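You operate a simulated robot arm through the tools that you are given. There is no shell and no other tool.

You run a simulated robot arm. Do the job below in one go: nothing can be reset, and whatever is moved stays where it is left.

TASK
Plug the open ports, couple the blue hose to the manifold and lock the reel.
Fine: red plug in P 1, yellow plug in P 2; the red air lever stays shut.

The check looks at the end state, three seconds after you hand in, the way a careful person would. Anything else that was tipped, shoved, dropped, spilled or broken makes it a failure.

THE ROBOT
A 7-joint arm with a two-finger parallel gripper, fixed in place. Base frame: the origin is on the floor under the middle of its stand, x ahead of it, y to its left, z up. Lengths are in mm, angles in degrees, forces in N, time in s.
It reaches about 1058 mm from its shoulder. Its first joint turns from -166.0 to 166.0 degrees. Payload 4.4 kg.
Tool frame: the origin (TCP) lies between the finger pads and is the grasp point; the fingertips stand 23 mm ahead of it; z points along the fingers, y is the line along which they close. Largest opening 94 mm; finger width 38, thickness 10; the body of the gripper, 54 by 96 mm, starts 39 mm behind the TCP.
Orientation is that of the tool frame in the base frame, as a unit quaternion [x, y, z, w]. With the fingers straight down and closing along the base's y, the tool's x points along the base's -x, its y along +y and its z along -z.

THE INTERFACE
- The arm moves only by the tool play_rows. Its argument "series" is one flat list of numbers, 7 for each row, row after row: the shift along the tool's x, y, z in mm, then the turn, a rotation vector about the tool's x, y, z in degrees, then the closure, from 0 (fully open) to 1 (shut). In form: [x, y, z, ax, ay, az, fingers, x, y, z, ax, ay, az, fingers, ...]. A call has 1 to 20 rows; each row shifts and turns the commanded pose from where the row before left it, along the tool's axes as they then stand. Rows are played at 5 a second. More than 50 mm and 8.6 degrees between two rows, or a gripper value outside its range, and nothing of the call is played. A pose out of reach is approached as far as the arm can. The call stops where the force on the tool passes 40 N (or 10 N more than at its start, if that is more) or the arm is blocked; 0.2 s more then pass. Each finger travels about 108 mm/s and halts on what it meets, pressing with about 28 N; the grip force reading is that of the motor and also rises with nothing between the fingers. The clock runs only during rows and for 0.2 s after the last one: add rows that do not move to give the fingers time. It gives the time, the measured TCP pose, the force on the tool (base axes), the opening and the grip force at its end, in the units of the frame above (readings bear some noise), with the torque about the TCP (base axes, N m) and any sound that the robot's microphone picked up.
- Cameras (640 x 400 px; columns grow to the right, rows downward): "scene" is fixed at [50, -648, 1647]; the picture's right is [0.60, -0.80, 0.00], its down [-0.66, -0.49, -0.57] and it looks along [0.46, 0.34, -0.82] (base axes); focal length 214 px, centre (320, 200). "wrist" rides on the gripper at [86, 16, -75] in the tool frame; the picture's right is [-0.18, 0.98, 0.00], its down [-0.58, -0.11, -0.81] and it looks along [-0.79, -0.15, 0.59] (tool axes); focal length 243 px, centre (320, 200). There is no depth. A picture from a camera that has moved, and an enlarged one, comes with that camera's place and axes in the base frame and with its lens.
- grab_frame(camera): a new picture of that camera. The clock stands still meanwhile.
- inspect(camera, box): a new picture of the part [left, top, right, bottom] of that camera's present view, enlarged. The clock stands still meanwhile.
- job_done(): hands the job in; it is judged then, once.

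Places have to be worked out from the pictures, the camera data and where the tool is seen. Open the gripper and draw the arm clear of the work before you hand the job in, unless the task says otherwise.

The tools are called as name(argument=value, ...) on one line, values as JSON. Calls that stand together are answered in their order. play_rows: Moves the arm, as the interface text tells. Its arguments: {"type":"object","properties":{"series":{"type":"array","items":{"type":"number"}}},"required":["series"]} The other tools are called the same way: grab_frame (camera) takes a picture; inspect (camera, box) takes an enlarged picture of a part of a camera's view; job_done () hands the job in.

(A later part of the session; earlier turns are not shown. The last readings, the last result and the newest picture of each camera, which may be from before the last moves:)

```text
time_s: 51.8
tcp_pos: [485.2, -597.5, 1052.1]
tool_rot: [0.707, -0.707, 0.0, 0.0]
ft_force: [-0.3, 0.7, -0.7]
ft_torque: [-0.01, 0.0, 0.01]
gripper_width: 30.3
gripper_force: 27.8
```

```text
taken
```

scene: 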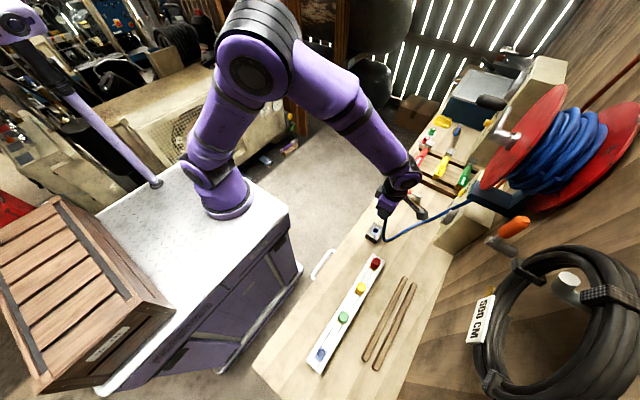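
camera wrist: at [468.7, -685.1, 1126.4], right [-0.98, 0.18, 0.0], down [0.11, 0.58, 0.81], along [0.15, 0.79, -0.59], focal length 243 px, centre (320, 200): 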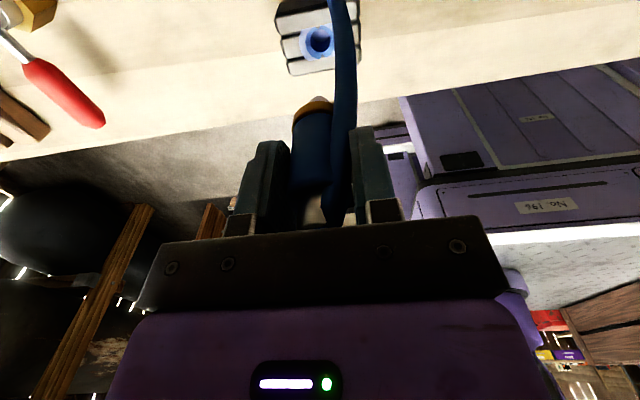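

The hose now hangs on the wall side. I move slowly toward the middle of the bench on the wall side of the manifold and watch the hose and force.

play_rows(series=[12.8, 23.1, 0, 0, 0, 0, 1, 12.8, 23.1, 0, 0, 0, 0, 1, 12.8, 23.1, 0, 0, 0, 0, 1, 12.8, 23.1, 0, 0, 0, 0, 1, 12.8, 23.1, 0, 0, 0, 0, 1, 12.8, 23.1, 0, 0, 0, 0, 1, 12.8, 23.1, 0, 0, 0, 0, 1, 12.8, 23.1, 0, 0, 0, 0, 1, 0, 0, 0, 0, 0, 0, 1])

grab_frame(camera="wrist")

grab_frame(camera="scene")

```text
time_s: 53.8
tcp_pos: [300.1, -699.6, 1052.0]
tool_rot: [0.708, -0.706, -0.001, 0.0]
ft_force: [-0.7, -0.6, -2.1]
ft_torque: [0.02, 0.02, 0.01]
gripper_width: 30.4
gripper_force: 28.4
```

```text
taken
camera wrist: at [284.1, -786.9, 1127.0], right [-0.98, 0.18, 0.0], down [0.11, 0.58, 0.81], along [0.15, 0.79, -0.59], focal length 243 px, centre (320, 200)
```

wrist: 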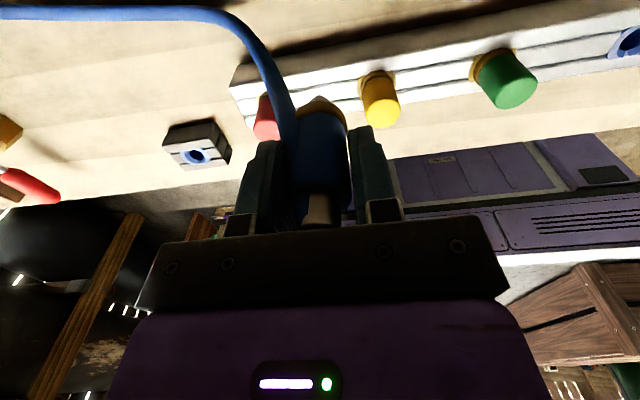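

```text
taken
```

scene: 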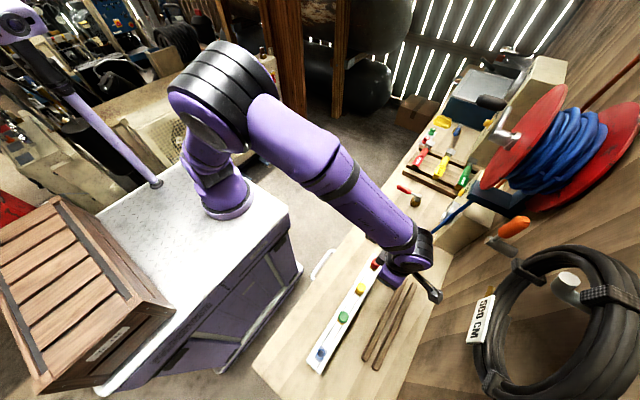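

The hose pays out freely and trails on the wall side. I continue at the same height to x~54, staying at y~-690.

play_rows(series=[-1, 24.6, 0, 0, 0, 0, 1, -1, 24.6, 0, 0, 0, 0, 1, -1, 24.6, 0, 0, 0, 0, 1, -1, 24.6, 0, 0, 0, 0, 1, -1, 24.6, 0, 0, 0, 0, 1, -1, 24.6, 0, 0, 0, 0, 1, -1, 24.6, 0, 0, 0, 0, 1, -1, 24.6, 0, 0, 0, 0, 1, -1, 24.6, 0, 0, 0, 0, 1, -1, 24.6, 0, 0, 0, 0, 1, 0, 0, 0, 0, 0, 0, 1])

grab_frame(camera="wrist")

grab_frame(camera="scene")

```text
time_s: 56.2
tcp_pos: [55.1, -689.0, 1050.9]
tool_rot: [0.708, -0.706, 0.001, -0.001]
ft_force: [0.1, 0.3, -1.1]
ft_torque: [0.01, 0.02, -0.03]
gripper_width: 30.3
gripper_force: 27.5
```

```text
taken
camera wrist: at [38.1, -776.8, 1126.3], right [-0.98, 0.18, 0.0], down [0.11, 0.58, 0.81], along [0.15, 0.79, -0.59], focal length 243 px, centre (320, 200)
```

wrist: 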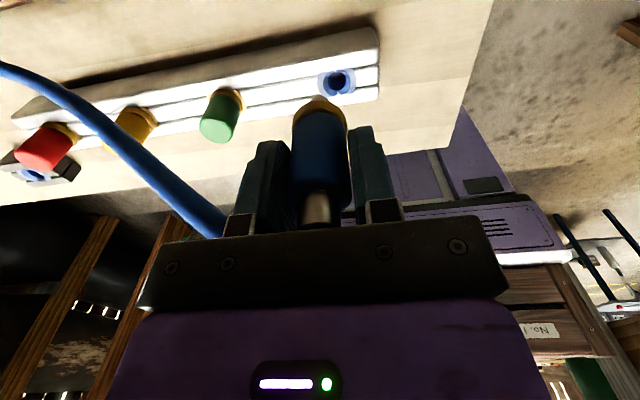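

```text
taken
```

scene: 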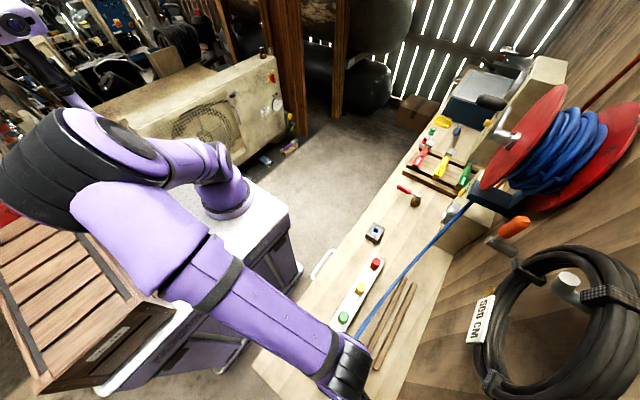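

The coupling is now beside P4, with the hose running straight back to the reel over the wall side of the plugs. I enlarge the view to align with P4.

inspect(camera="wrist", box=[260, 40, 400, 150])

inspect(camera="wrist", box=[0, 20, 260, 250])

```text
3.64 times, centred on (330, 95) of wrist
camera zoom: at [38.1, -776.8, 1126.3], right [-0.98, 0.18, 0.0], down [0.11, 0.58, 0.81], along [0.15, 0.79, -0.59], focal length 882 px, centre (284, 582)
```

zoom: 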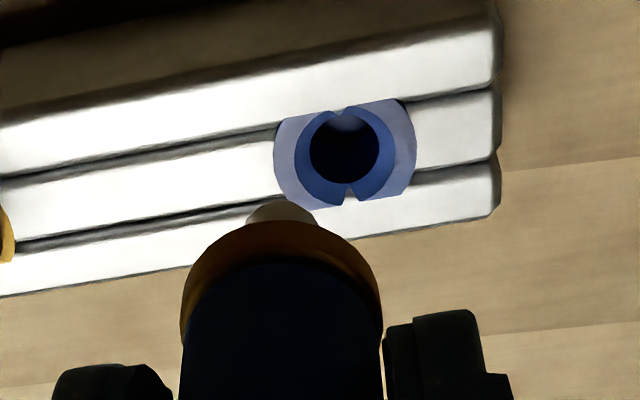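

```text
1.74 times, centred on (130, 135) of wrist
camera zoom: at [38.1, -776.8, 1126.3], right [-0.98, 0.18, 0.0], down [0.11, 0.58, 0.81], along [0.15, 0.79, -0.59], focal length 422 px, centre (650, 313)
```

zoom: 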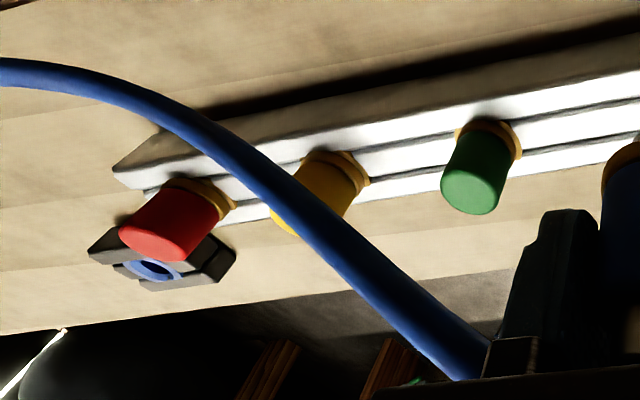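

P4 computes to (44.3,-657.5). I shift the coupling there (-10 in x, +32.5 in y) and lower until the stem tip is just above the socket.

play_rows(series=[-16.25, 5.1, 0, 0, 0, 0, 1, -16.25, 5.1, 0, 0, 0, 0, 1, 0, 0, 20, 0, 0, 0, 1, 0, 0, 20, 0, 0, 0, 1, 0, 0, 20, 0, 0, 0, 1, 0, 0, 0, 0, 0, 0, 1])

inspect(camera="wrist", box=[260, 40, 400, 150])

grab_frame(camera="wrist")

grab_frame(camera="scene")

```text
time_s: 57.6
tcp_pos: [45.6, -656.9, 992.2]
tool_rot: [0.708, -0.706, 0.0, 0.0]
ft_force: [-0.2, -0.2, -0.6]
ft_torque: [-0.01, 0.03, -0.01]
gripper_width: 30.3
gripper_force: 27.9
```

```text
3.64 times, centred on (330, 95) of wrist
camera zoom: at [28.6, -744.4, 1067.3], right [-0.98, 0.18, 0.0], down [0.11, 0.58, 0.81], along [0.15, 0.79, -0.59], focal length 882 px, centre (284, 582)
```

zoom: 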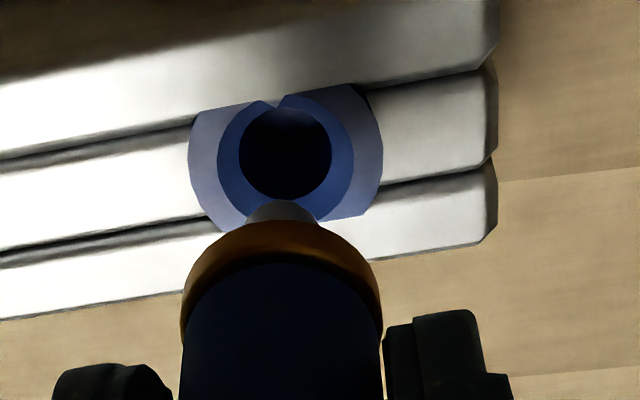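

```text
taken
camera wrist: at [28.6, -744.4, 1067.3], right [-0.98, 0.18, 0.0], down [0.11, 0.58, 0.81], along [0.15, 0.79, -0.59], focal length 243 px, centre (320, 200)
```

wrist: 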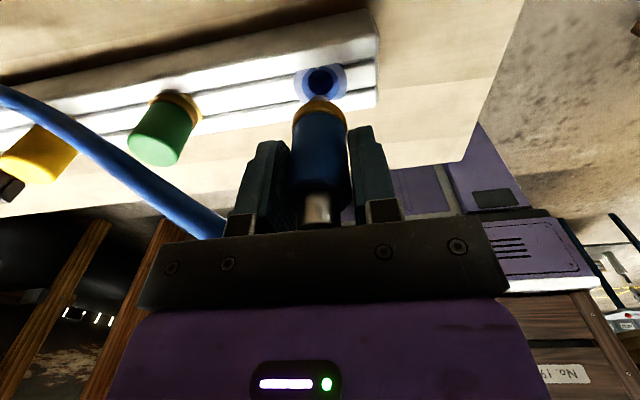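

```text
taken
```

scene: 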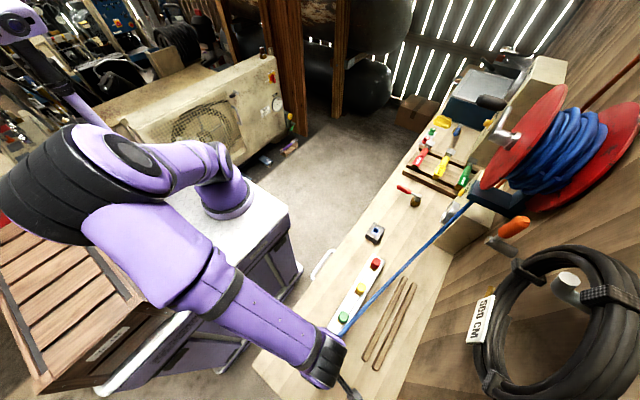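

Stem and socket are aligned within 1 mm. I lower in small steps into P4 and watch the side forces.

play_rows(series=[0, 0.6, 6, 0, 0, 0, 1, 0, 0, 6, 0, 0, 0, 1, 0, 0, 5, 0, 0, 0, 1, 0, 0, 0, 0, 0, 0, 1])

inspect(camera="wrist", box=[260, 40, 400, 150])

```text
time_s: 58.6
tcp_pos: [43.8, -657.4, 974.7]
tool_rot: [0.708, -0.706, 0.0, 0.0]
ft_force: [-0.3, -0.9, -0.1]
ft_torque: [-0.02, 0.02, 0.02]
gripper_width: 30.4
gripper_force: 28.3
```

```text
3.64 times, centred on (330, 95) of wrist
camera zoom: at [26.8, -745.3, 1049.7], right [-0.98, 0.18, 0.0], down [0.11, 0.58, 0.81], along [0.15, 0.79, -0.59], focal length 882 px, centre (284, 582)
```

zoom: 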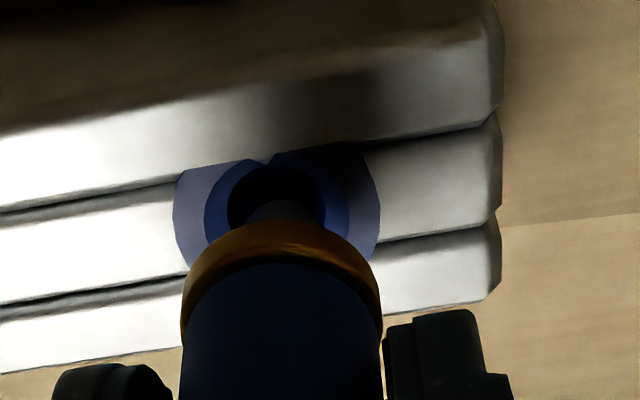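

The stem is entering the bore with no force. I correct 0.6 mm back in x and continue down.

play_rows(series=[0, -0.6, 4, 0, 0, 0, 1, 0, 0, 4, 0, 0, 0, 1, 0, 0, 4, 0, 0, 0, 1, 0, 0, 0, 0, 0, 0, 1])

inspect(camera="wrist", box=[260, 40, 400, 150])

```text
time_s: 59.6
tcp_pos: [44.9, -657.1, 962.4]
tool_rot: [0.708, -0.706, -0.001, 0.0]
ft_force: [0.5, 0.6, -1.8]
ft_torque: [0.05, -0.03, -0.02]
gripper_width: 30.1
gripper_force: 28.2
```

```text
3.64 times, centred on (330, 95) of wrist
camera zoom: at [28.0, -745.3, 1037.4], right [-0.98, 0.18, 0.0], down [0.11, 0.58, 0.81], along [0.15, 0.79, -0.59], focal length 882 px, centre (284, 582)
```

zoom: 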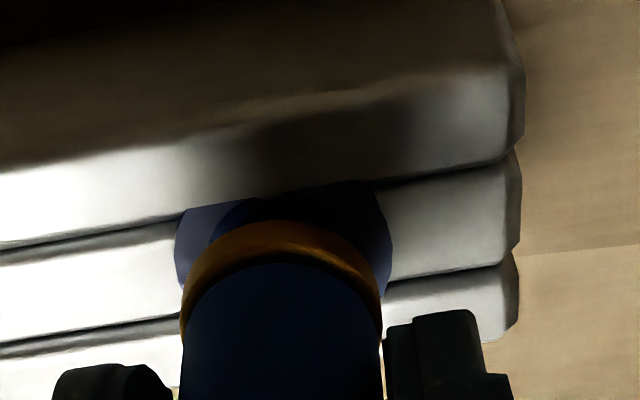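

Still force-free. I step down toward the expected seat at TCP z~946.

play_rows(series=[0, 0, 4, 0, 0, 0, 1, 0, 0, 4, 0, 0, 0, 1, 0, 0, 3, 0, 0, 0, 1, 0, 0, 0, 0, 0, 0, 1])

inspect(camera="wrist", box=[260, 40, 400, 150])

```text
time_s: 60.6
tcp_pos: [44.0, -657.2, 951.0]
tool_rot: [-0.707, 0.707, 0.0, 0.001]
ft_force: [-0.2, 6.1, -1.1]
ft_torque: [0.31, -0.04, 0.0]
gripper_width: 30.1
gripper_force: 28.4
```

```text
3.64 times, centred on (330, 95) of wrist
camera zoom: at [28.0, -745.1, 1026.1], right [-0.98, 0.18, 0.0], down [0.11, 0.58, 0.81], along [0.15, 0.79, -0.59], focal length 882 px, centre (284, 582)
```

zoom: 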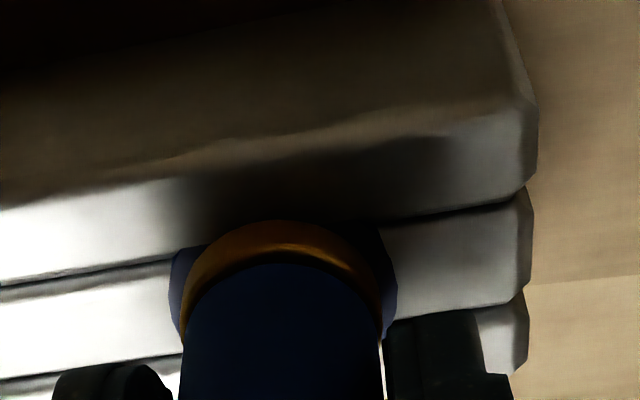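

There is a +y side force of 6 N, so I nudge +1.2 mm in y and keep lowering in 2 mm steps.

play_rows(series=[-1.2, 0, 0, 0, 0, 0, 1, 0, 0, 2, 0, 0, 0, 1, 0, 0, 2, 0, 0, 0, 1, 0, 0, 0, 0, 0, 0, 1])

inspect(camera="wrist", box=[260, 40, 400, 150])

```text
time_s: 61.6
tcp_pos: [43.5, -657.1, 949.7]
tool_rot: [0.708, -0.706, 0.002, 0.0]
ft_force: [5.1, 7.0, 28.7]
ft_torque: [0.14, -0.49, 0.0]
gripper_width: 29.8
gripper_force: 27.8
```

```text
3.64 times, centred on (330, 95) of wrist
camera zoom: at [28.2, -743.7, 1024.3], right [-0.98, 0.18, 0.0], down [0.11, 0.58, 0.8], along [0.15, 0.79, -0.59], focal length 882 px, centre (284, 582)
```

zoom: 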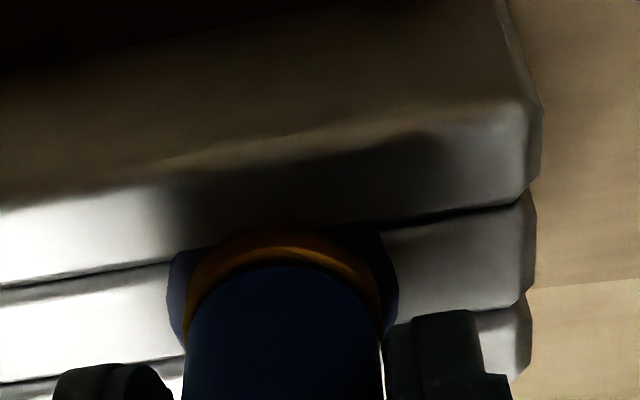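

A solid stop at TCP ~950 matches the flange (43 mm below the TCP) resting on the socket at z~907. I ease off the push, open the fingers partly and look.

play_rows(series=[0, 0, -1.5, 0, 0, 0, 1, 0, 0, 0, 0, 0, 0, 0.6, 0, 0, 0, 0, 0, 0, 0.45, 0, 0, 0, 0, 0, 0, 0.45])

grab_frame(camera="wrist")

inspect(camera="wrist", box=[220, 60, 420, 240])

```text
time_s: 62.6
tcp_pos: [44.9, -656.6, 949.6]
tool_rot: [0.708, -0.706, 0.0, 0.0]
ft_force: [0.2, -0.5, -0.2]
ft_torque: [-0.01, -0.02, 0.04]
gripper_width: 51.7
gripper_force: 0.1
```

```text
taken
camera wrist: at [27.9, -744.3, 1023.9], right [-0.98, 0.18, 0.0], down [0.11, 0.58, 0.81], along [0.15, 0.79, -0.59], focal length 243 px, centre (320, 200)
```

wrist: 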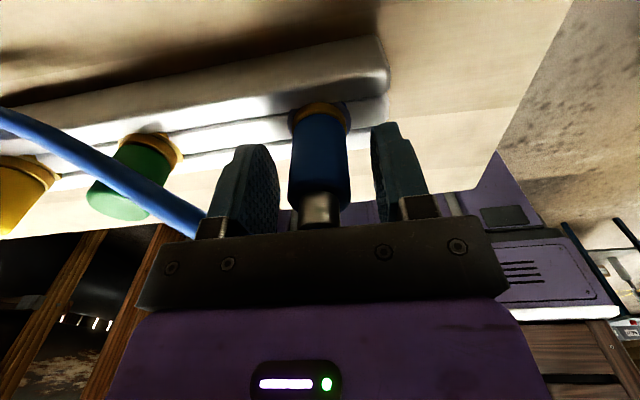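

```text
2.22 times, centred on (320, 150) of wrist
camera zoom: at [27.9, -744.3, 1023.9], right [-0.98, 0.18, 0.0], down [0.11, 0.58, 0.81], along [0.15, 0.79, -0.59], focal length 539 px, centre (320, 311)
```

zoom: 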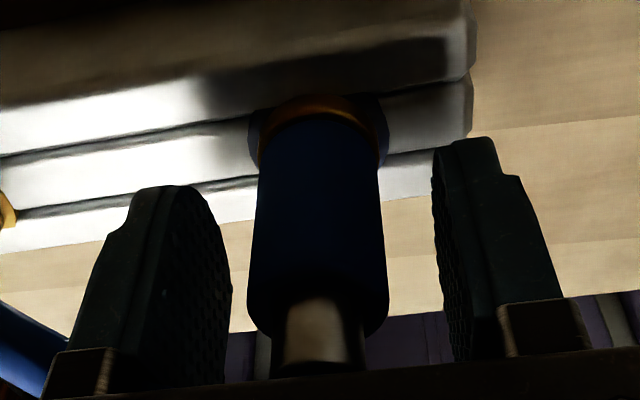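

The coupling stands upright in P4 with no residual force. I lift the open gripper straight up and watch that the hose does not snag.

play_rows(series=[0, 0, -10, 0, 0, 0, 0.45, 0, 0, -20, 0, 0, 0, 0.45, 0, 0, -25, 0, 0, 0, 0.45, 0, 0, -25, 0, 0, 0, 0.45, 0, 0, -30, 0, 0, 0, 0.45, 0, 0, 0, 0, 0, 0, 0.45])

grab_frame(camera="wrist")

grab_frame(camera="scene")

```text
time_s: 64.0
tcp_pos: [44.5, -658.0, 1058.2]
tool_rot: [0.707, -0.707, 0.0, 0.0]
ft_force: [-0.2, 0.8, -0.9]
ft_torque: [-0.01, -0.01, -0.01]
gripper_width: 51.5
gripper_force: 0.0
```

```text
taken
camera wrist: at [28.4, -745.1, 1132.7], right [-0.98, 0.18, 0.0], down [0.11, 0.58, 0.81], along [0.15, 0.79, -0.59], focal length 243 px, centre (320, 200)
```

wrist: 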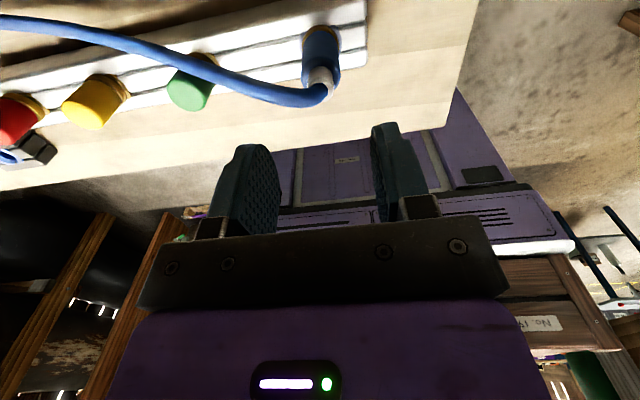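

```text
taken
```

scene: 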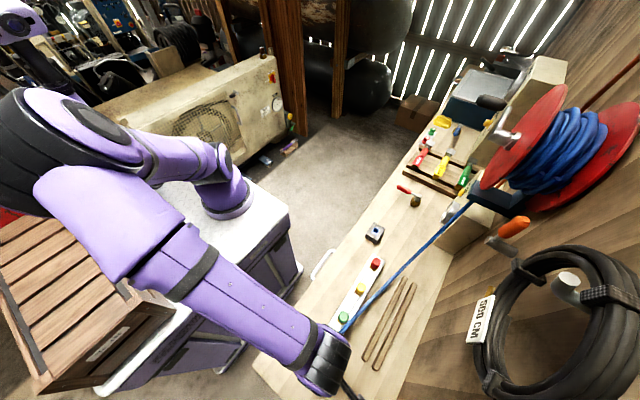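

The hose coupling stands upright in P4, with the hose running back along the plugs. Now the reel lock: I pull the arm up and away from the bench, then turn the wrist to face the wall.

play_rows(series=[-10, -25.75, -35, 0, 0, 0, 0.45, -20, -25.75, -35, 0, 0, 0, 0.3, -26, -25.75, -30, 0, 0, 0, 0.2, -30, -25.75, -25, 0, 0, 0, 0, -30, -25.75, -20, 0, 0, 0, 0, -30, -25.75, -17, 0, 0, 0, 0, -31, -25.75, -15, 0, 0, 0, 0, -31, -25.75, -15, 0, 0, 0, 0])

play_rows(series=[0, 0, 0, 0, 0, 8.2, 0, 0, 0, 0, 0, 0, 8.2, 0, 0, 0, 0, 0, 0, 8.2, 0, 0, 0, 0, 0, 0, 8.2, 0, 0, 0, 0, 0, 0, 8.2, 0, 0, 0, 0, 0, 0, 8.2, 0, 0, 0, 0, 0, 0, 8.2, 0, 0, 0, 0, 0, 0, 8.2, 0, 0, 0, 0, 0, 0, 8.2, 0, 0, 0, 0, 0, 0, 8.2, 0, 0, 0, 0, 0, 0, 8.2, 0, 0, 0, 0, 0, 0, 8.2, 0, 0, 0, 0, 0, 0, 8.2, 0, 0, 0, 0, 0, 0, 8.2, 0, 0, 0, 0, 0, 0, 8.2, 0, 0, 0, 0, 0, 0, 8.2, 0, 0, 0, 0, 0, 0, 8.2, 0, 0, 0, 0, 0, 0, 8.2, 0, 0, 0, 0, 0, 0, 8.2, 0, 0, 0, 0, 0, 0, 8.2, 0])

grab_frame(camera="wrist")

grab_frame(camera="scene")

```text
time_s: 65.8
tcp_pos: [261.2, -477.7, 1238.1]
tool_rot: [-0.706, 0.708, 0.001, 0.002]
ft_force: [-0.6, 0.3, 0.4]
ft_torque: [0.02, -0.02, -0.02]
gripper_width: 94.0
gripper_force: 0.2
out of reach, approached as far as the arm can: row 7, 8
```

```text
time_s: 70.0
tcp_pos: [259.4, -476.2, 1236.2]
tool_rot: [0.603, 0.798, 0.0, 0.0]
ft_force: [0.6, 0.6, -0.1]
ft_torque: [0.02, 0.05, -0.01]
gripper_width: 94.1
gripper_force: 0.0
```

```text
taken
camera wrist: at [250.7, -390.0, 1310.7], right [1.0, 0.09, 0.0], down [0.05, -0.59, 0.81], along [0.07, -0.8, -0.59], focal length 243 px, centre (320, 200)
```

wrist: 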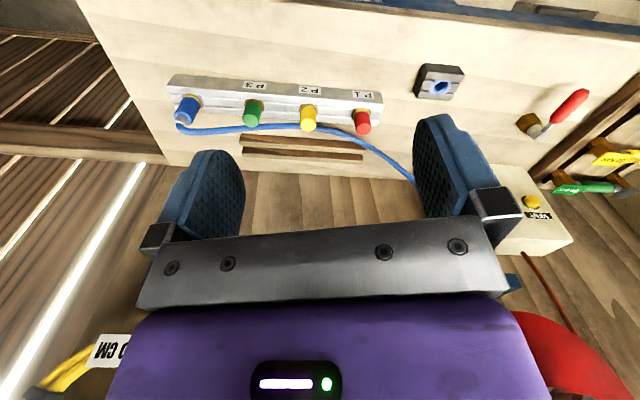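

```text
taken
```

scene: 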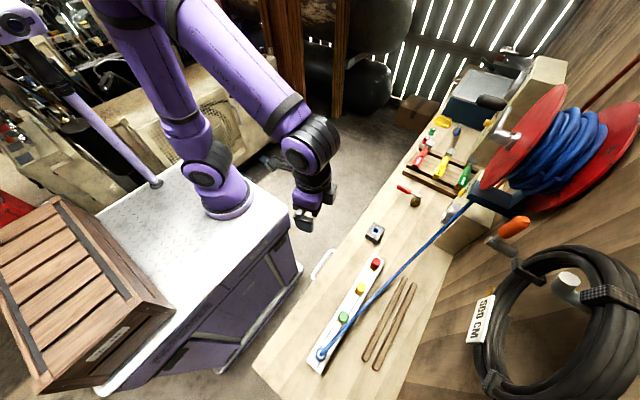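

The coupling and hose look good from above, with the hose lying on the wall side of the plugs. I finish the yaw, move in front of the orange lever and tilt the tool to point at the wall.

play_rows(series=[0, 0, 0, 0, 0, 7.9, 0, 0, 0, 0, 0, 0, 7.9, 0, -24.8, 32.6, -8, 0, 0, 0, 0, -24.8, 32.6, -8, 0, 0, 0, 0, -24.8, 32.6, -8, 0, 0, 0, 0, -24.8, 32.6, -8, 0, 0, 0, 0, -20, 32.6, -8, 0, 0, 0, 0, 0, 0, 0, 0, -8.18, 0, 0, 0, 0, 0, 0, -8.18, 0, 0, 0, 0, 0, 0, -8.18, 0, 0, 0, 0, 0, 0, -8.18, 0, 0, 0, 0, 0, 0, -8.18, 0, 0, 0, 0, 0, 0, -8.18, 0, 0, 0, 0, 0, 0, -8.18, 0, 0, 0, 0, 0, 0, -8.18, 0, 0, 0, 0, 0, 0, -8.18, 0, 0, 0, 0, 0, 0, -8.18, 0, 0, 0, 0, 0, 0, -8.18, 0, 0])

grab_frame(camera="wrist")

grab_frame(camera="scene")

```text
time_s: 73.8
tcp_pos: [423.6, -596.3, 1277.0]
tool_rot: [0.499, 0.5, -0.5, 0.501]
ft_force: [-0.7, -0.2, 0.6]
ft_torque: [0.04, -0.02, 0.03]
gripper_width: 93.8
gripper_force: 0.0
```

```text
taken
camera wrist: at [437.5, -521.5, 1190.0], right [0.98, 0.0, 0.18], down [-0.11, 0.81, 0.58], along [-0.15, -0.59, 0.79], focal length 243 px, centre (320, 200)
```

wrist: 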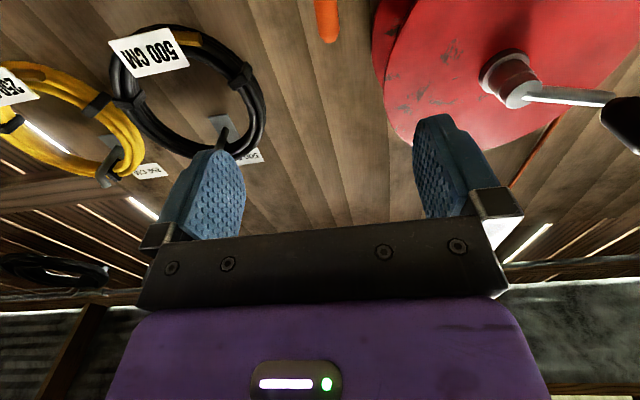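

```text
taken
```

scene: 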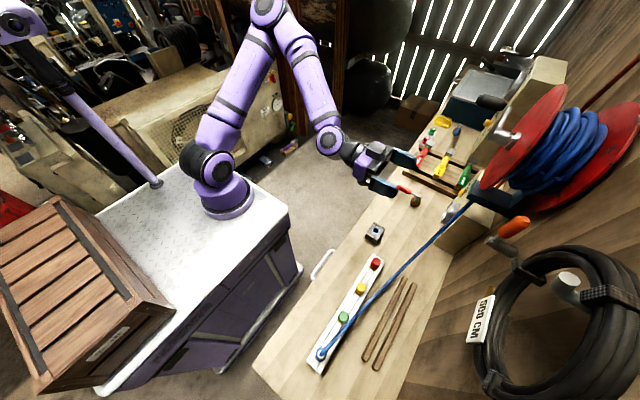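

The tool now points at the wall in front of the lever. My geometry puts the pivot at about (429.5, z~1206), handle axis y~-837, tip z~1307, and reel disc centre about (600,1338) with R~117 and front face y~-777. I half-close the fingers and approach for another look.

play_rows(series=[3.7, 2, 34.7, 0, 0, 0, 0.36, 3.7, 2, 34.7, 0, 0, 0, 0.36, 3.7, 2, 34.7, 0, 0, 0, 0.36, 0, 0, 0, 0, 0, 0, 0.36])

grab_frame(camera="wrist")

inspect(camera="wrist", box=[240, 0, 440, 150])

inspect(camera="scene", box=[420, 140, 580, 260])

```text
time_s: 74.8
tcp_pos: [429.1, -699.7, 1265.7]
tool_rot: [0.498, 0.502, -0.498, 0.502]
ft_force: [0.4, 1.1, -0.3]
ft_torque: [-0.01, 0.01, 0.01]
gripper_width: 60.4
gripper_force: 0.0
```

```text
taken
camera wrist: at [443.9, -625.5, 1179.5], right [0.98, 0.0, 0.18], down [-0.11, 0.81, 0.58], along [-0.15, -0.59, 0.79], focal length 243 px, centre (320, 200)
```

wrist: 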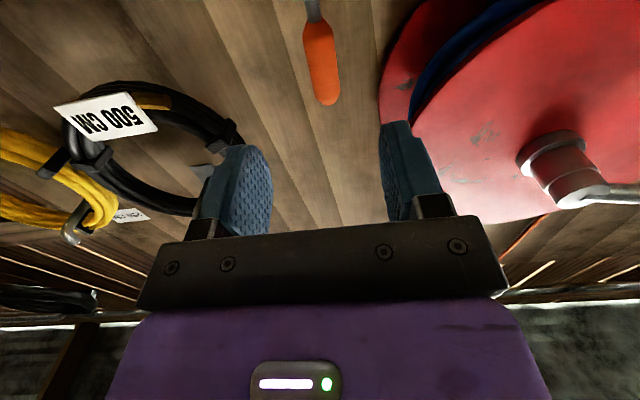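

```text
2.67 times, centred on (340, 75) of wrist
camera zoom: at [443.9, -625.5, 1179.5], right [0.98, 0.0, 0.18], down [-0.11, 0.81, 0.58], along [-0.15, -0.59, 0.79], focal length 647 px, centre (267, 533)
```

zoom: 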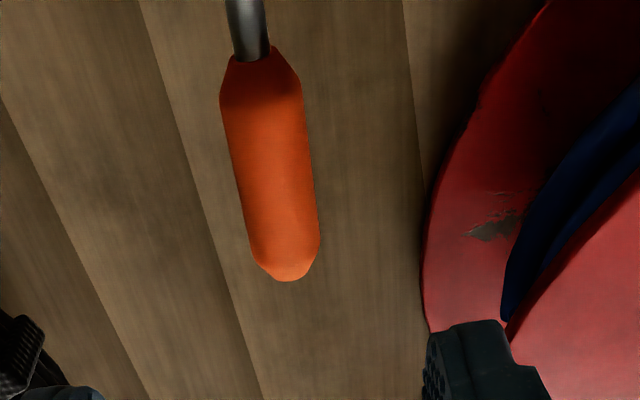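

```text
3.33 times, centred on (500, 200) of scene
camera zoom: at [50.0, -648.0, 1647.0], right [0.6, -0.8, 0.0], down [-0.66, -0.49, -0.57], along [0.46, 0.34, -0.82], focal length 715 px, centre (-280, 200)
```

zoom: 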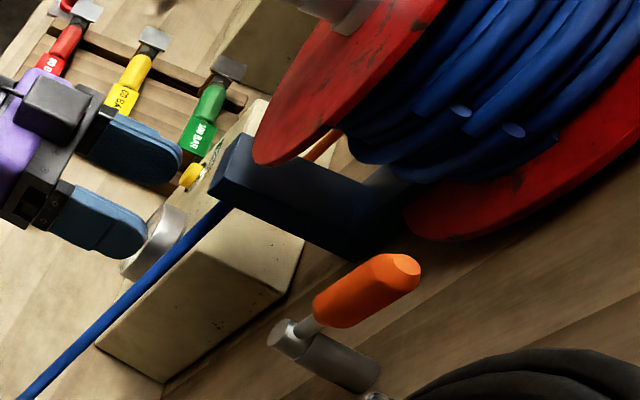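

The handle is at x~428.5, z 1244-1308, and nothing blocks the approach. I advance with the fingers straddling the handle (60 mm opening), stopping short of the wall.

play_rows(series=[0.75, -0.1, 32, 0, 0, 0, 0.36, 0.75, -0.1, 32, 0, 0, 0, 0.36, 0.75, -0.1, 30, 0, 0, 0, 0.36, 0.75, -0.1, 20, 0, 0, 0, 0.36, 0, 0, 0, 0, 0, 0, 0.36])

grab_frame(camera="wrist")

inspect(camera="scene", box=[420, 140, 580, 260])

```text
time_s: 76.0
tcp_pos: [429.2, -814.5, 1263.3]
tool_rot: [0.499, 0.501, -0.499, 0.502]
ft_force: [-0.3, -0.4, -0.7]
ft_torque: [-0.01, 0.01, -0.01]
gripper_width: 60.3
gripper_force: 0.0
```

```text
taken
camera wrist: at [444.5, -740.5, 1176.9], right [0.98, 0.0, 0.18], down [-0.11, 0.81, 0.58], along [-0.15, -0.59, 0.79], focal length 243 px, centre (320, 200)
```

wrist: 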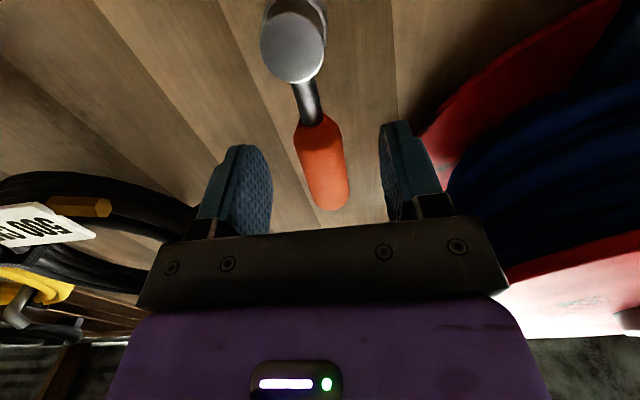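

```text
3.33 times, centred on (500, 200) of scene
camera zoom: at [50.0, -648.0, 1647.0], right [0.6, -0.8, 0.0], down [-0.66, -0.49, -0.57], along [0.46, 0.34, -0.82], focal length 715 px, centre (-280, 200)
```

zoom: 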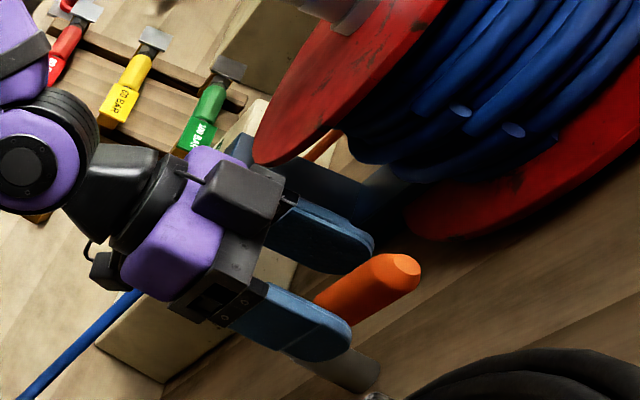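

The fingers straddle the handle but only reach its centreline. I advance 12 mm more, then narrow the opening to a loose hold of ~36 mm.

play_rows(series=[0, 0, 6, 0, 0, 0, 0.36, 0, 0, 6, 0, 0, 0, 0.36, 0, 0, 0, 0, 0, 0, 0.5, 0, 0, 0, 0, 0, 0, 0.62, 0, 0, 0, 0, 0, 0, 0.62])

grab_frame(camera="wrist")

```text
time_s: 77.2
tcp_pos: [429.5, -825.8, 1262.3]
tool_rot: [0.499, 0.502, -0.498, 0.501]
ft_force: [-0.1, -0.2, 0.3]
ft_torque: [0.0, -0.01, -0.01]
gripper_width: 35.7
gripper_force: 0.0
```

```text
taken
camera wrist: at [444.3, -750.9, 1175.7], right [0.98, 0.0, 0.18], down [-0.11, 0.81, 0.58], along [-0.15, -0.59, 0.79], focal length 243 px, centre (320, 200)
```

wrist: 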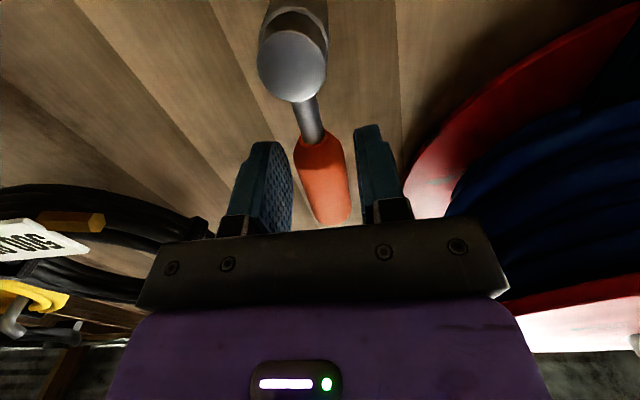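

The handle is loosely between the pads with no contact. I test +x (toward the reel) in small steps and watch the force.

play_rows(series=[0, 3, 0, 0, 0, 0, 0.62, 0, 3, 0, 0, 0, 0, 0.62, 0, 3, 0, 0, 0, 0, 0.62, 0, 0, 0, 0, 0, 0, 0.62])

grab_frame(camera="wrist")

```text
time_s: 78.2
tcp_pos: [436.8, -825.3, 1260.9]
tool_rot: [0.499, 0.501, -0.5, 0.501]
ft_force: [-6.4, 3.2, -0.1]
ft_torque: [0.01, -0.02, -0.12]
gripper_width: 38.3
gripper_force: 3.8
```

```text
taken
camera wrist: at [452.5, -751.7, 1175.6], right [0.98, 0.0, 0.18], down [-0.11, 0.81, 0.58], along [-0.15, -0.59, 0.79], focal length 243 px, centre (320, 200)
```

wrist: 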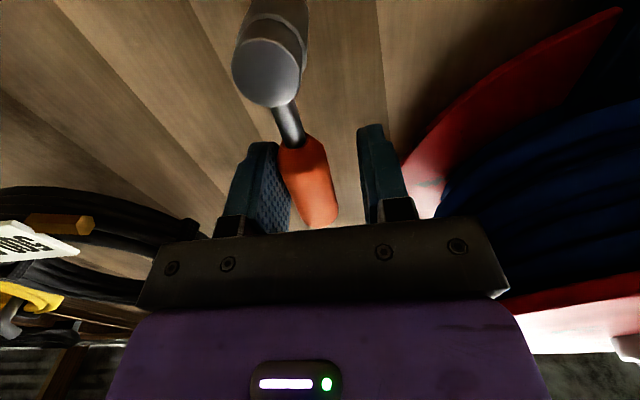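

There is light contact (-6 N). I push 6 mm more to see whether the lever yields this way.

play_rows(series=[0, 2, 0, 0, 0, 0, 0.62, 0, 2, 0, 0, 0, 0, 0.62, 0, 2, 0, 0, 0, 0, 0.62, 0, 0, 0, 0, 0, 0, 0.62])

grab_frame(camera="wrist")

inspect(camera="scene", box=[460, 180, 560, 260])

```text
time_s: 79.2
tcp_pos: [442.0, -825.8, 1262.3]
tool_rot: [0.499, 0.501, -0.499, 0.501]
ft_force: [-23.4, 0.8, 1.2]
ft_torque: [0.0, 0.04, -0.21]
gripper_width: 46.3
gripper_force: 11.5
```

```text
taken
camera wrist: at [456.8, -751.8, 1175.7], right [0.98, 0.0, 0.18], down [-0.11, 0.81, 0.58], along [-0.15, -0.59, 0.79], focal length 243 px, centre (320, 200)
```

wrist: 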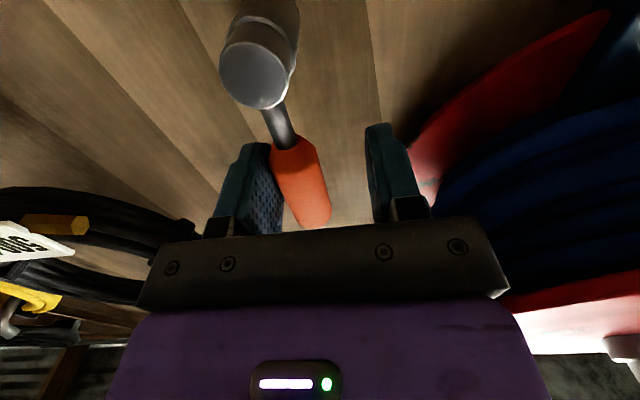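

```text
5.00 times, centred on (510, 220) of scene
camera zoom: at [50.0, -648.0, 1647.0], right [0.6, -0.8, 0.0], down [-0.66, -0.49, -0.57], along [0.46, 0.34, -0.82], focal length 1072 px, centre (-630, 100)
```

zoom: 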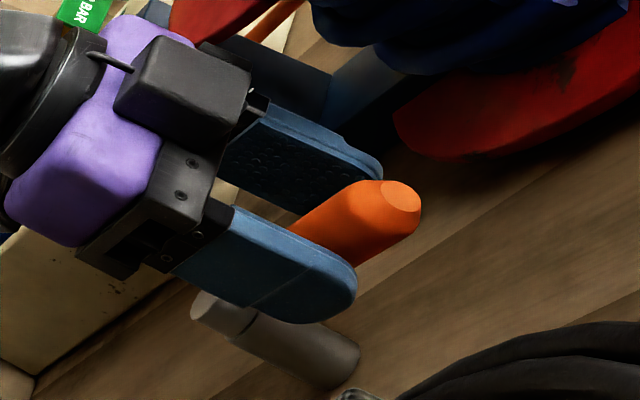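

The lever does not yield toward +x at 23 N, since the finger itself is being pushed open. I back off and test the other direction, -x.

play_rows(series=[0, -6, 0, 0, 0, 0, 0.62, 0, -9, 0, 0, 0, 0, 0.62, 0, -3, 0, 0, 0, 0, 0.62, 0, -3, 0, 0, 0, 0, 0.62, 0, -3, 0, 0, 0, 0, 0.62, 0, 0, 0, 0, 0, 0, 0.62])

grab_frame(camera="wrist")

```text
time_s: 80.6
tcp_pos: [420.5, -825.5, 1261.5]
tool_rot: [0.499, 0.501, -0.499, 0.501]
ft_force: [1.2, -0.2, -0.4]
ft_torque: [0.09, -0.02, -0.06]
gripper_width: 36.8
gripper_force: 1.8
```

```text
taken
camera wrist: at [436.2, -751.2, 1175.5], right [0.98, 0.01, 0.18], down [-0.11, 0.81, 0.58], along [-0.15, -0.59, 0.79], focal length 243 px, centre (320, 200)
```

wrist: 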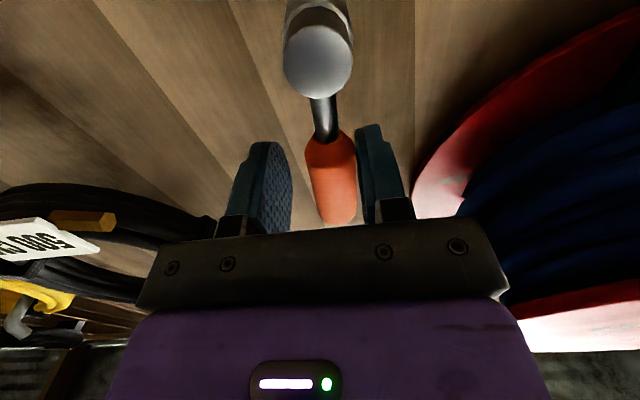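

The handle seems to be moving this way with almost no force. I push a little further in -x to confirm.

play_rows(series=[0, -3, 0, 0, 0, 0, 0.62, 0, -3, 0, 0, 0, 0, 0.62, 0, -3, 0, 0, 0, 0, 0.62, 0, -3, 0, 0, 0, 0, 0.62, 0, 0, 0, 0, 0, 0, 0.62])

grab_frame(camera="wrist")

inspect(camera="scene", box=[460, 180, 560, 260])

```text
time_s: 81.8
tcp_pos: [407.7, -824.8, 1261.3]
tool_rot: [0.499, 0.502, -0.498, 0.501]
ft_force: [1.7, 1.1, -1.1]
ft_torque: [0.0, -0.03, 0.08]
gripper_width: 36.8
gripper_force: 1.3
```

```text
taken
camera wrist: at [423.6, -751.4, 1175.2], right [0.98, 0.0, 0.18], down [-0.11, 0.81, 0.58], along [-0.15, -0.59, 0.79], focal length 243 px, centre (320, 200)
```

wrist: 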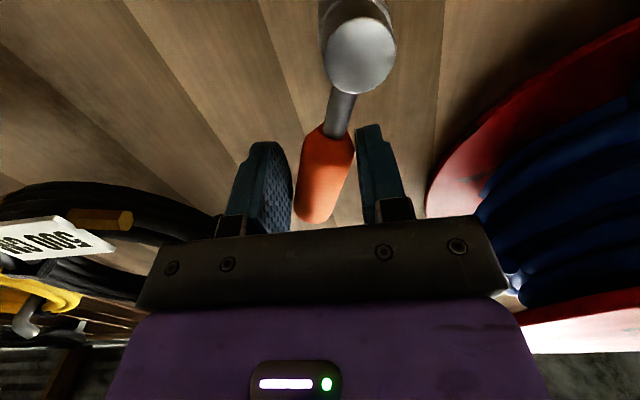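

```text
5.00 times, centred on (510, 220) of scene
camera zoom: at [50.0, -648.0, 1647.0], right [0.6, -0.8, 0.0], down [-0.66, -0.49, -0.57], along [0.46, 0.34, -0.82], focal length 1072 px, centre (-630, 100)
```

zoom: 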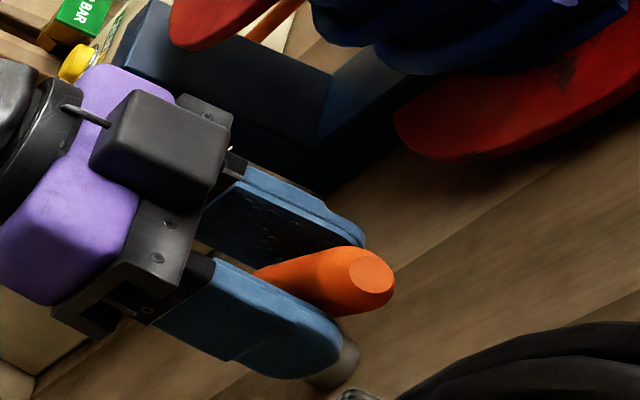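

The lever swings freely toward -x (about 2 N), so upright was its end stop on the +x side and -x is the travel direction. I rotate the tool along with it and follow the arc around the pivot with the loose hold.

play_rows(series=[1.3, -0.5, 0, 0, 0, 8, 0.62, 1.3, -0.5, 0, 0, 0, 8, 0.62, 1.3, -0.5, 0, 0, 0, 8, 0.62, 0.31, -5.85, 0, 0, 0, 6, 0.62, 0.31, -5.85, 0, 0, 0, 6, 0.62, 0.31, -5.85, 0, 0, 0, 6, 0.62, 0.31, -5.85, 0, 0, 0, 6, 0.62, 0, 0, 0, 0, 0, 0, 0.62])

grab_frame(camera="wrist")

inspect(camera="scene", box=[440, 180, 560, 280])

```text
time_s: 83.6
tcp_pos: [388.8, -825.4, 1243.9]
tool_rot: [0.659, 0.255, -0.251, 0.661]
ft_force: [-0.4, -0.9, 0.9]
ft_torque: [0.0, -0.04, 0.02]
gripper_width: 35.4
gripper_force: 0.1
```

```text
taken
camera wrist: at [462.8, -751.9, 1197.7], right [0.52, 0.0, 0.85], down [-0.51, 0.8, 0.31], along [-0.69, -0.59, 0.42], focal length 243 px, centre (320, 200)
```

wrist: 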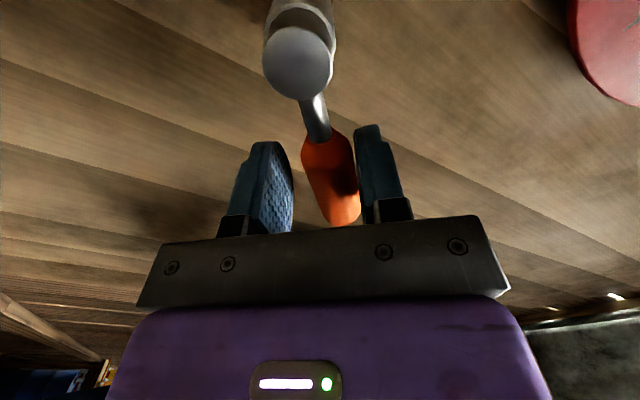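

```text
4.00 times, centred on (500, 230) of scene
camera zoom: at [50.0, -648.0, 1647.0], right [0.6, -0.8, 0.0], down [-0.66, -0.49, -0.57], along [0.46, 0.34, -0.82], focal length 858 px, centre (-400, 80)
```

zoom: 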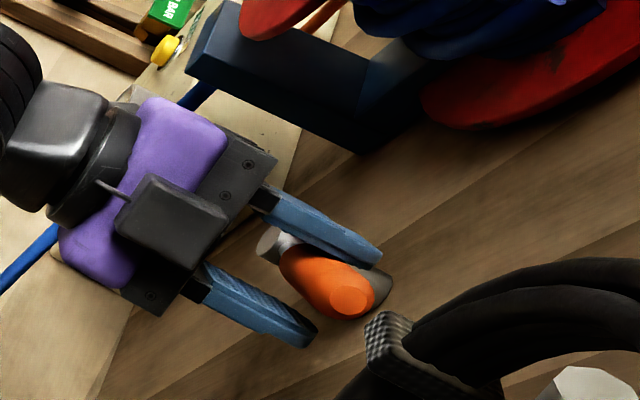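

The lever is at ~45° and following with no resistance, and the coil on the wall stays clear. I continue the arc to about 90°.

play_rows(series=[0.31, -5.85, 0, 0, 0, 6, 0.62, 0.31, -5.85, 0, 0, 0, 6, 0.62, 0.31, -5.85, 0, 0, 0, 6, 0.62, 0.31, -5.85, 0, 0, 0, 6, 0.62, 0.31, -5.85, 0, 0, 0, 6, 0.62, 0.31, -5.85, 0, 0, 0, 6, 0.62, 0, 0, 0, 0, 0, 0, 0.62])

grab_frame(camera="wrist")

inspect(camera="scene", box=[440, 180, 560, 280])

```text
time_s: 84.7
tcp_pos: [383.8, -825.1, 1230.3]
tool_rot: [0.695, 0.098, -0.089, 0.707]
ft_force: [11.8, -2.6, 18.4]
ft_torque: [-0.18, 0.55, 0.03]
gripper_width: 45.2
gripper_force: 10.9
stopped in row 5: the force on the tool passed its limit at 45 N (the readings are from after the stop); the commanded pose is now the measured one
```

```text
taken
camera wrist: at [469.5, -750.8, 1221.9], right [0.08, 0.02, 1.0], down [-0.6, 0.8, 0.03], along [-0.79, -0.6, 0.07], focal length 243 px, centre (320, 200)
```

wrist: 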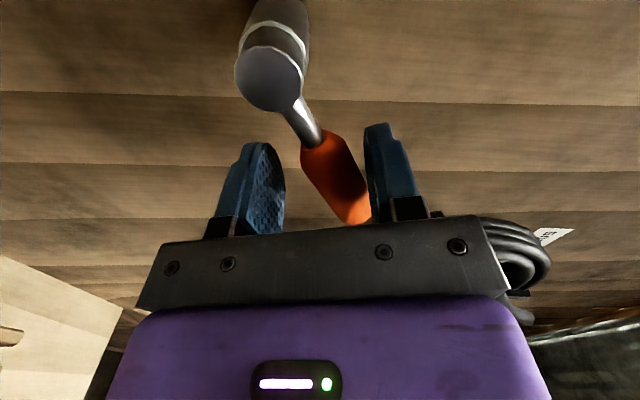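

```text
4.00 times, centred on (500, 230) of scene
camera zoom: at [50.0, -648.0, 1647.0], right [0.6, -0.8, 0.0], down [-0.66, -0.49, -0.57], along [0.46, 0.34, -0.82], focal length 858 px, centre (-400, 80)
```

zoom: 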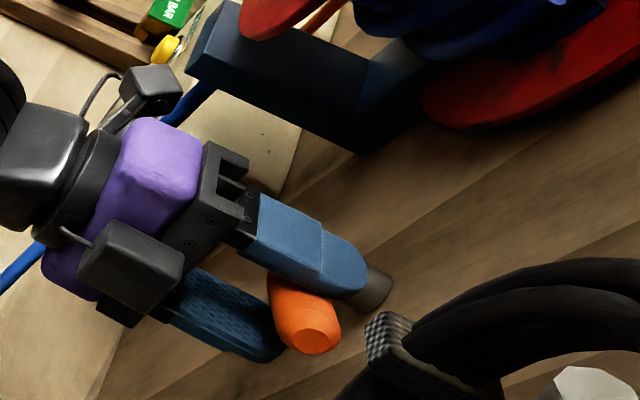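

The lever met a hard stop at about 60° from upright, with the force normal to the handle at ~45 N, so it appears to be fully thrown. I relieve the pressure and check whether it stays there.

play_rows(series=[0, 4, 0, 0, 0, 0, 0.55, 0, 3, 0, 0, 0, 0, 0.5, 0, 0, 0, 0, 0, 0, 0.5, 0, 0, 0, 0, 0, 0, 0.5])

grab_frame(camera="wrist")

inspect(camera="scene", box=[440, 180, 560, 280])

```text
time_s: 85.7
tcp_pos: [382.2, -825.5, 1232.0]
tool_rot: [0.697, 0.097, -0.09, 0.705]
ft_force: [0.2, 0.3, 0.7]
ft_torque: [-0.05, 0.01, 0.0]
gripper_width: 46.7
gripper_force: 0.0
```

```text
taken
camera wrist: at [468.6, -751.7, 1225.1], right [0.08, 0.01, 1.0], down [-0.6, 0.8, 0.04], along [-0.8, -0.6, 0.07], focal length 243 px, centre (320, 200)
```

wrist: 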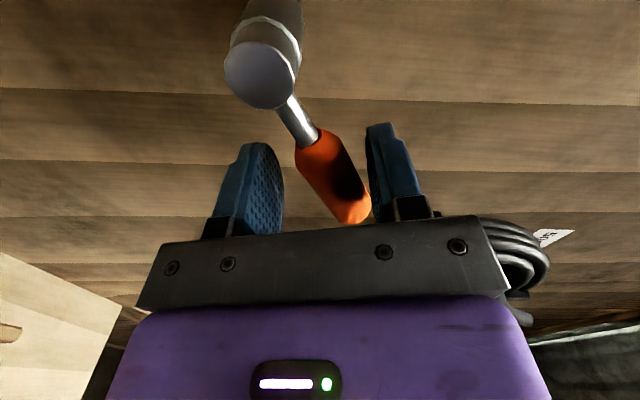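

```text
4.00 times, centred on (500, 230) of scene
camera zoom: at [50.0, -648.0, 1647.0], right [0.6, -0.8, 0.0], down [-0.66, -0.49, -0.57], along [0.46, 0.34, -0.82], focal length 858 px, centre (-400, 80)
```

zoom: 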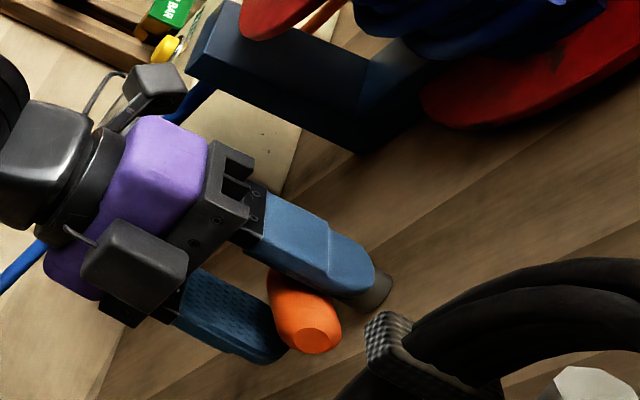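

The lever stays put, with no spring-back. To be sure this is the true end stop, I align the tool with the handle (~62°), grip it properly and try a few more degrees.

play_rows(series=[0, 0, 0, 0, 0, -6.5, 0.5, 0, 0, 0, 0, 0, -6.5, 0.5, 0, 0, 0, 0, 0, 0, 0.7, 0, 0, 0, 0, 0, 0, 1, 0, 0, 0, 0, 0, 0, 1, 0, 0, 0, 0, 0, 0, 1])

grab_frame(camera="wrist")

```text
time_s: 87.1
tcp_pos: [383.4, -826.1, 1236.2]
tool_rot: [0.679, 0.176, -0.169, 0.692]
ft_force: [18.7, -12.5, 33.2]
ft_torque: [-0.18, 1.33, 0.25]
gripper_width: 24.0
gripper_force: 45.6
```

```text
taken
camera wrist: at [466.6, -751.3, 1207.9], right [0.3, 0.02, 0.95], down [-0.58, 0.8, 0.17], along [-0.76, -0.6, 0.25], focal length 243 px, centre (320, 200)
```

wrist: 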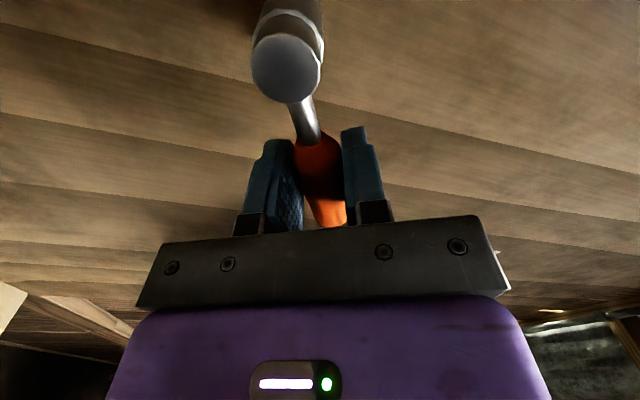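

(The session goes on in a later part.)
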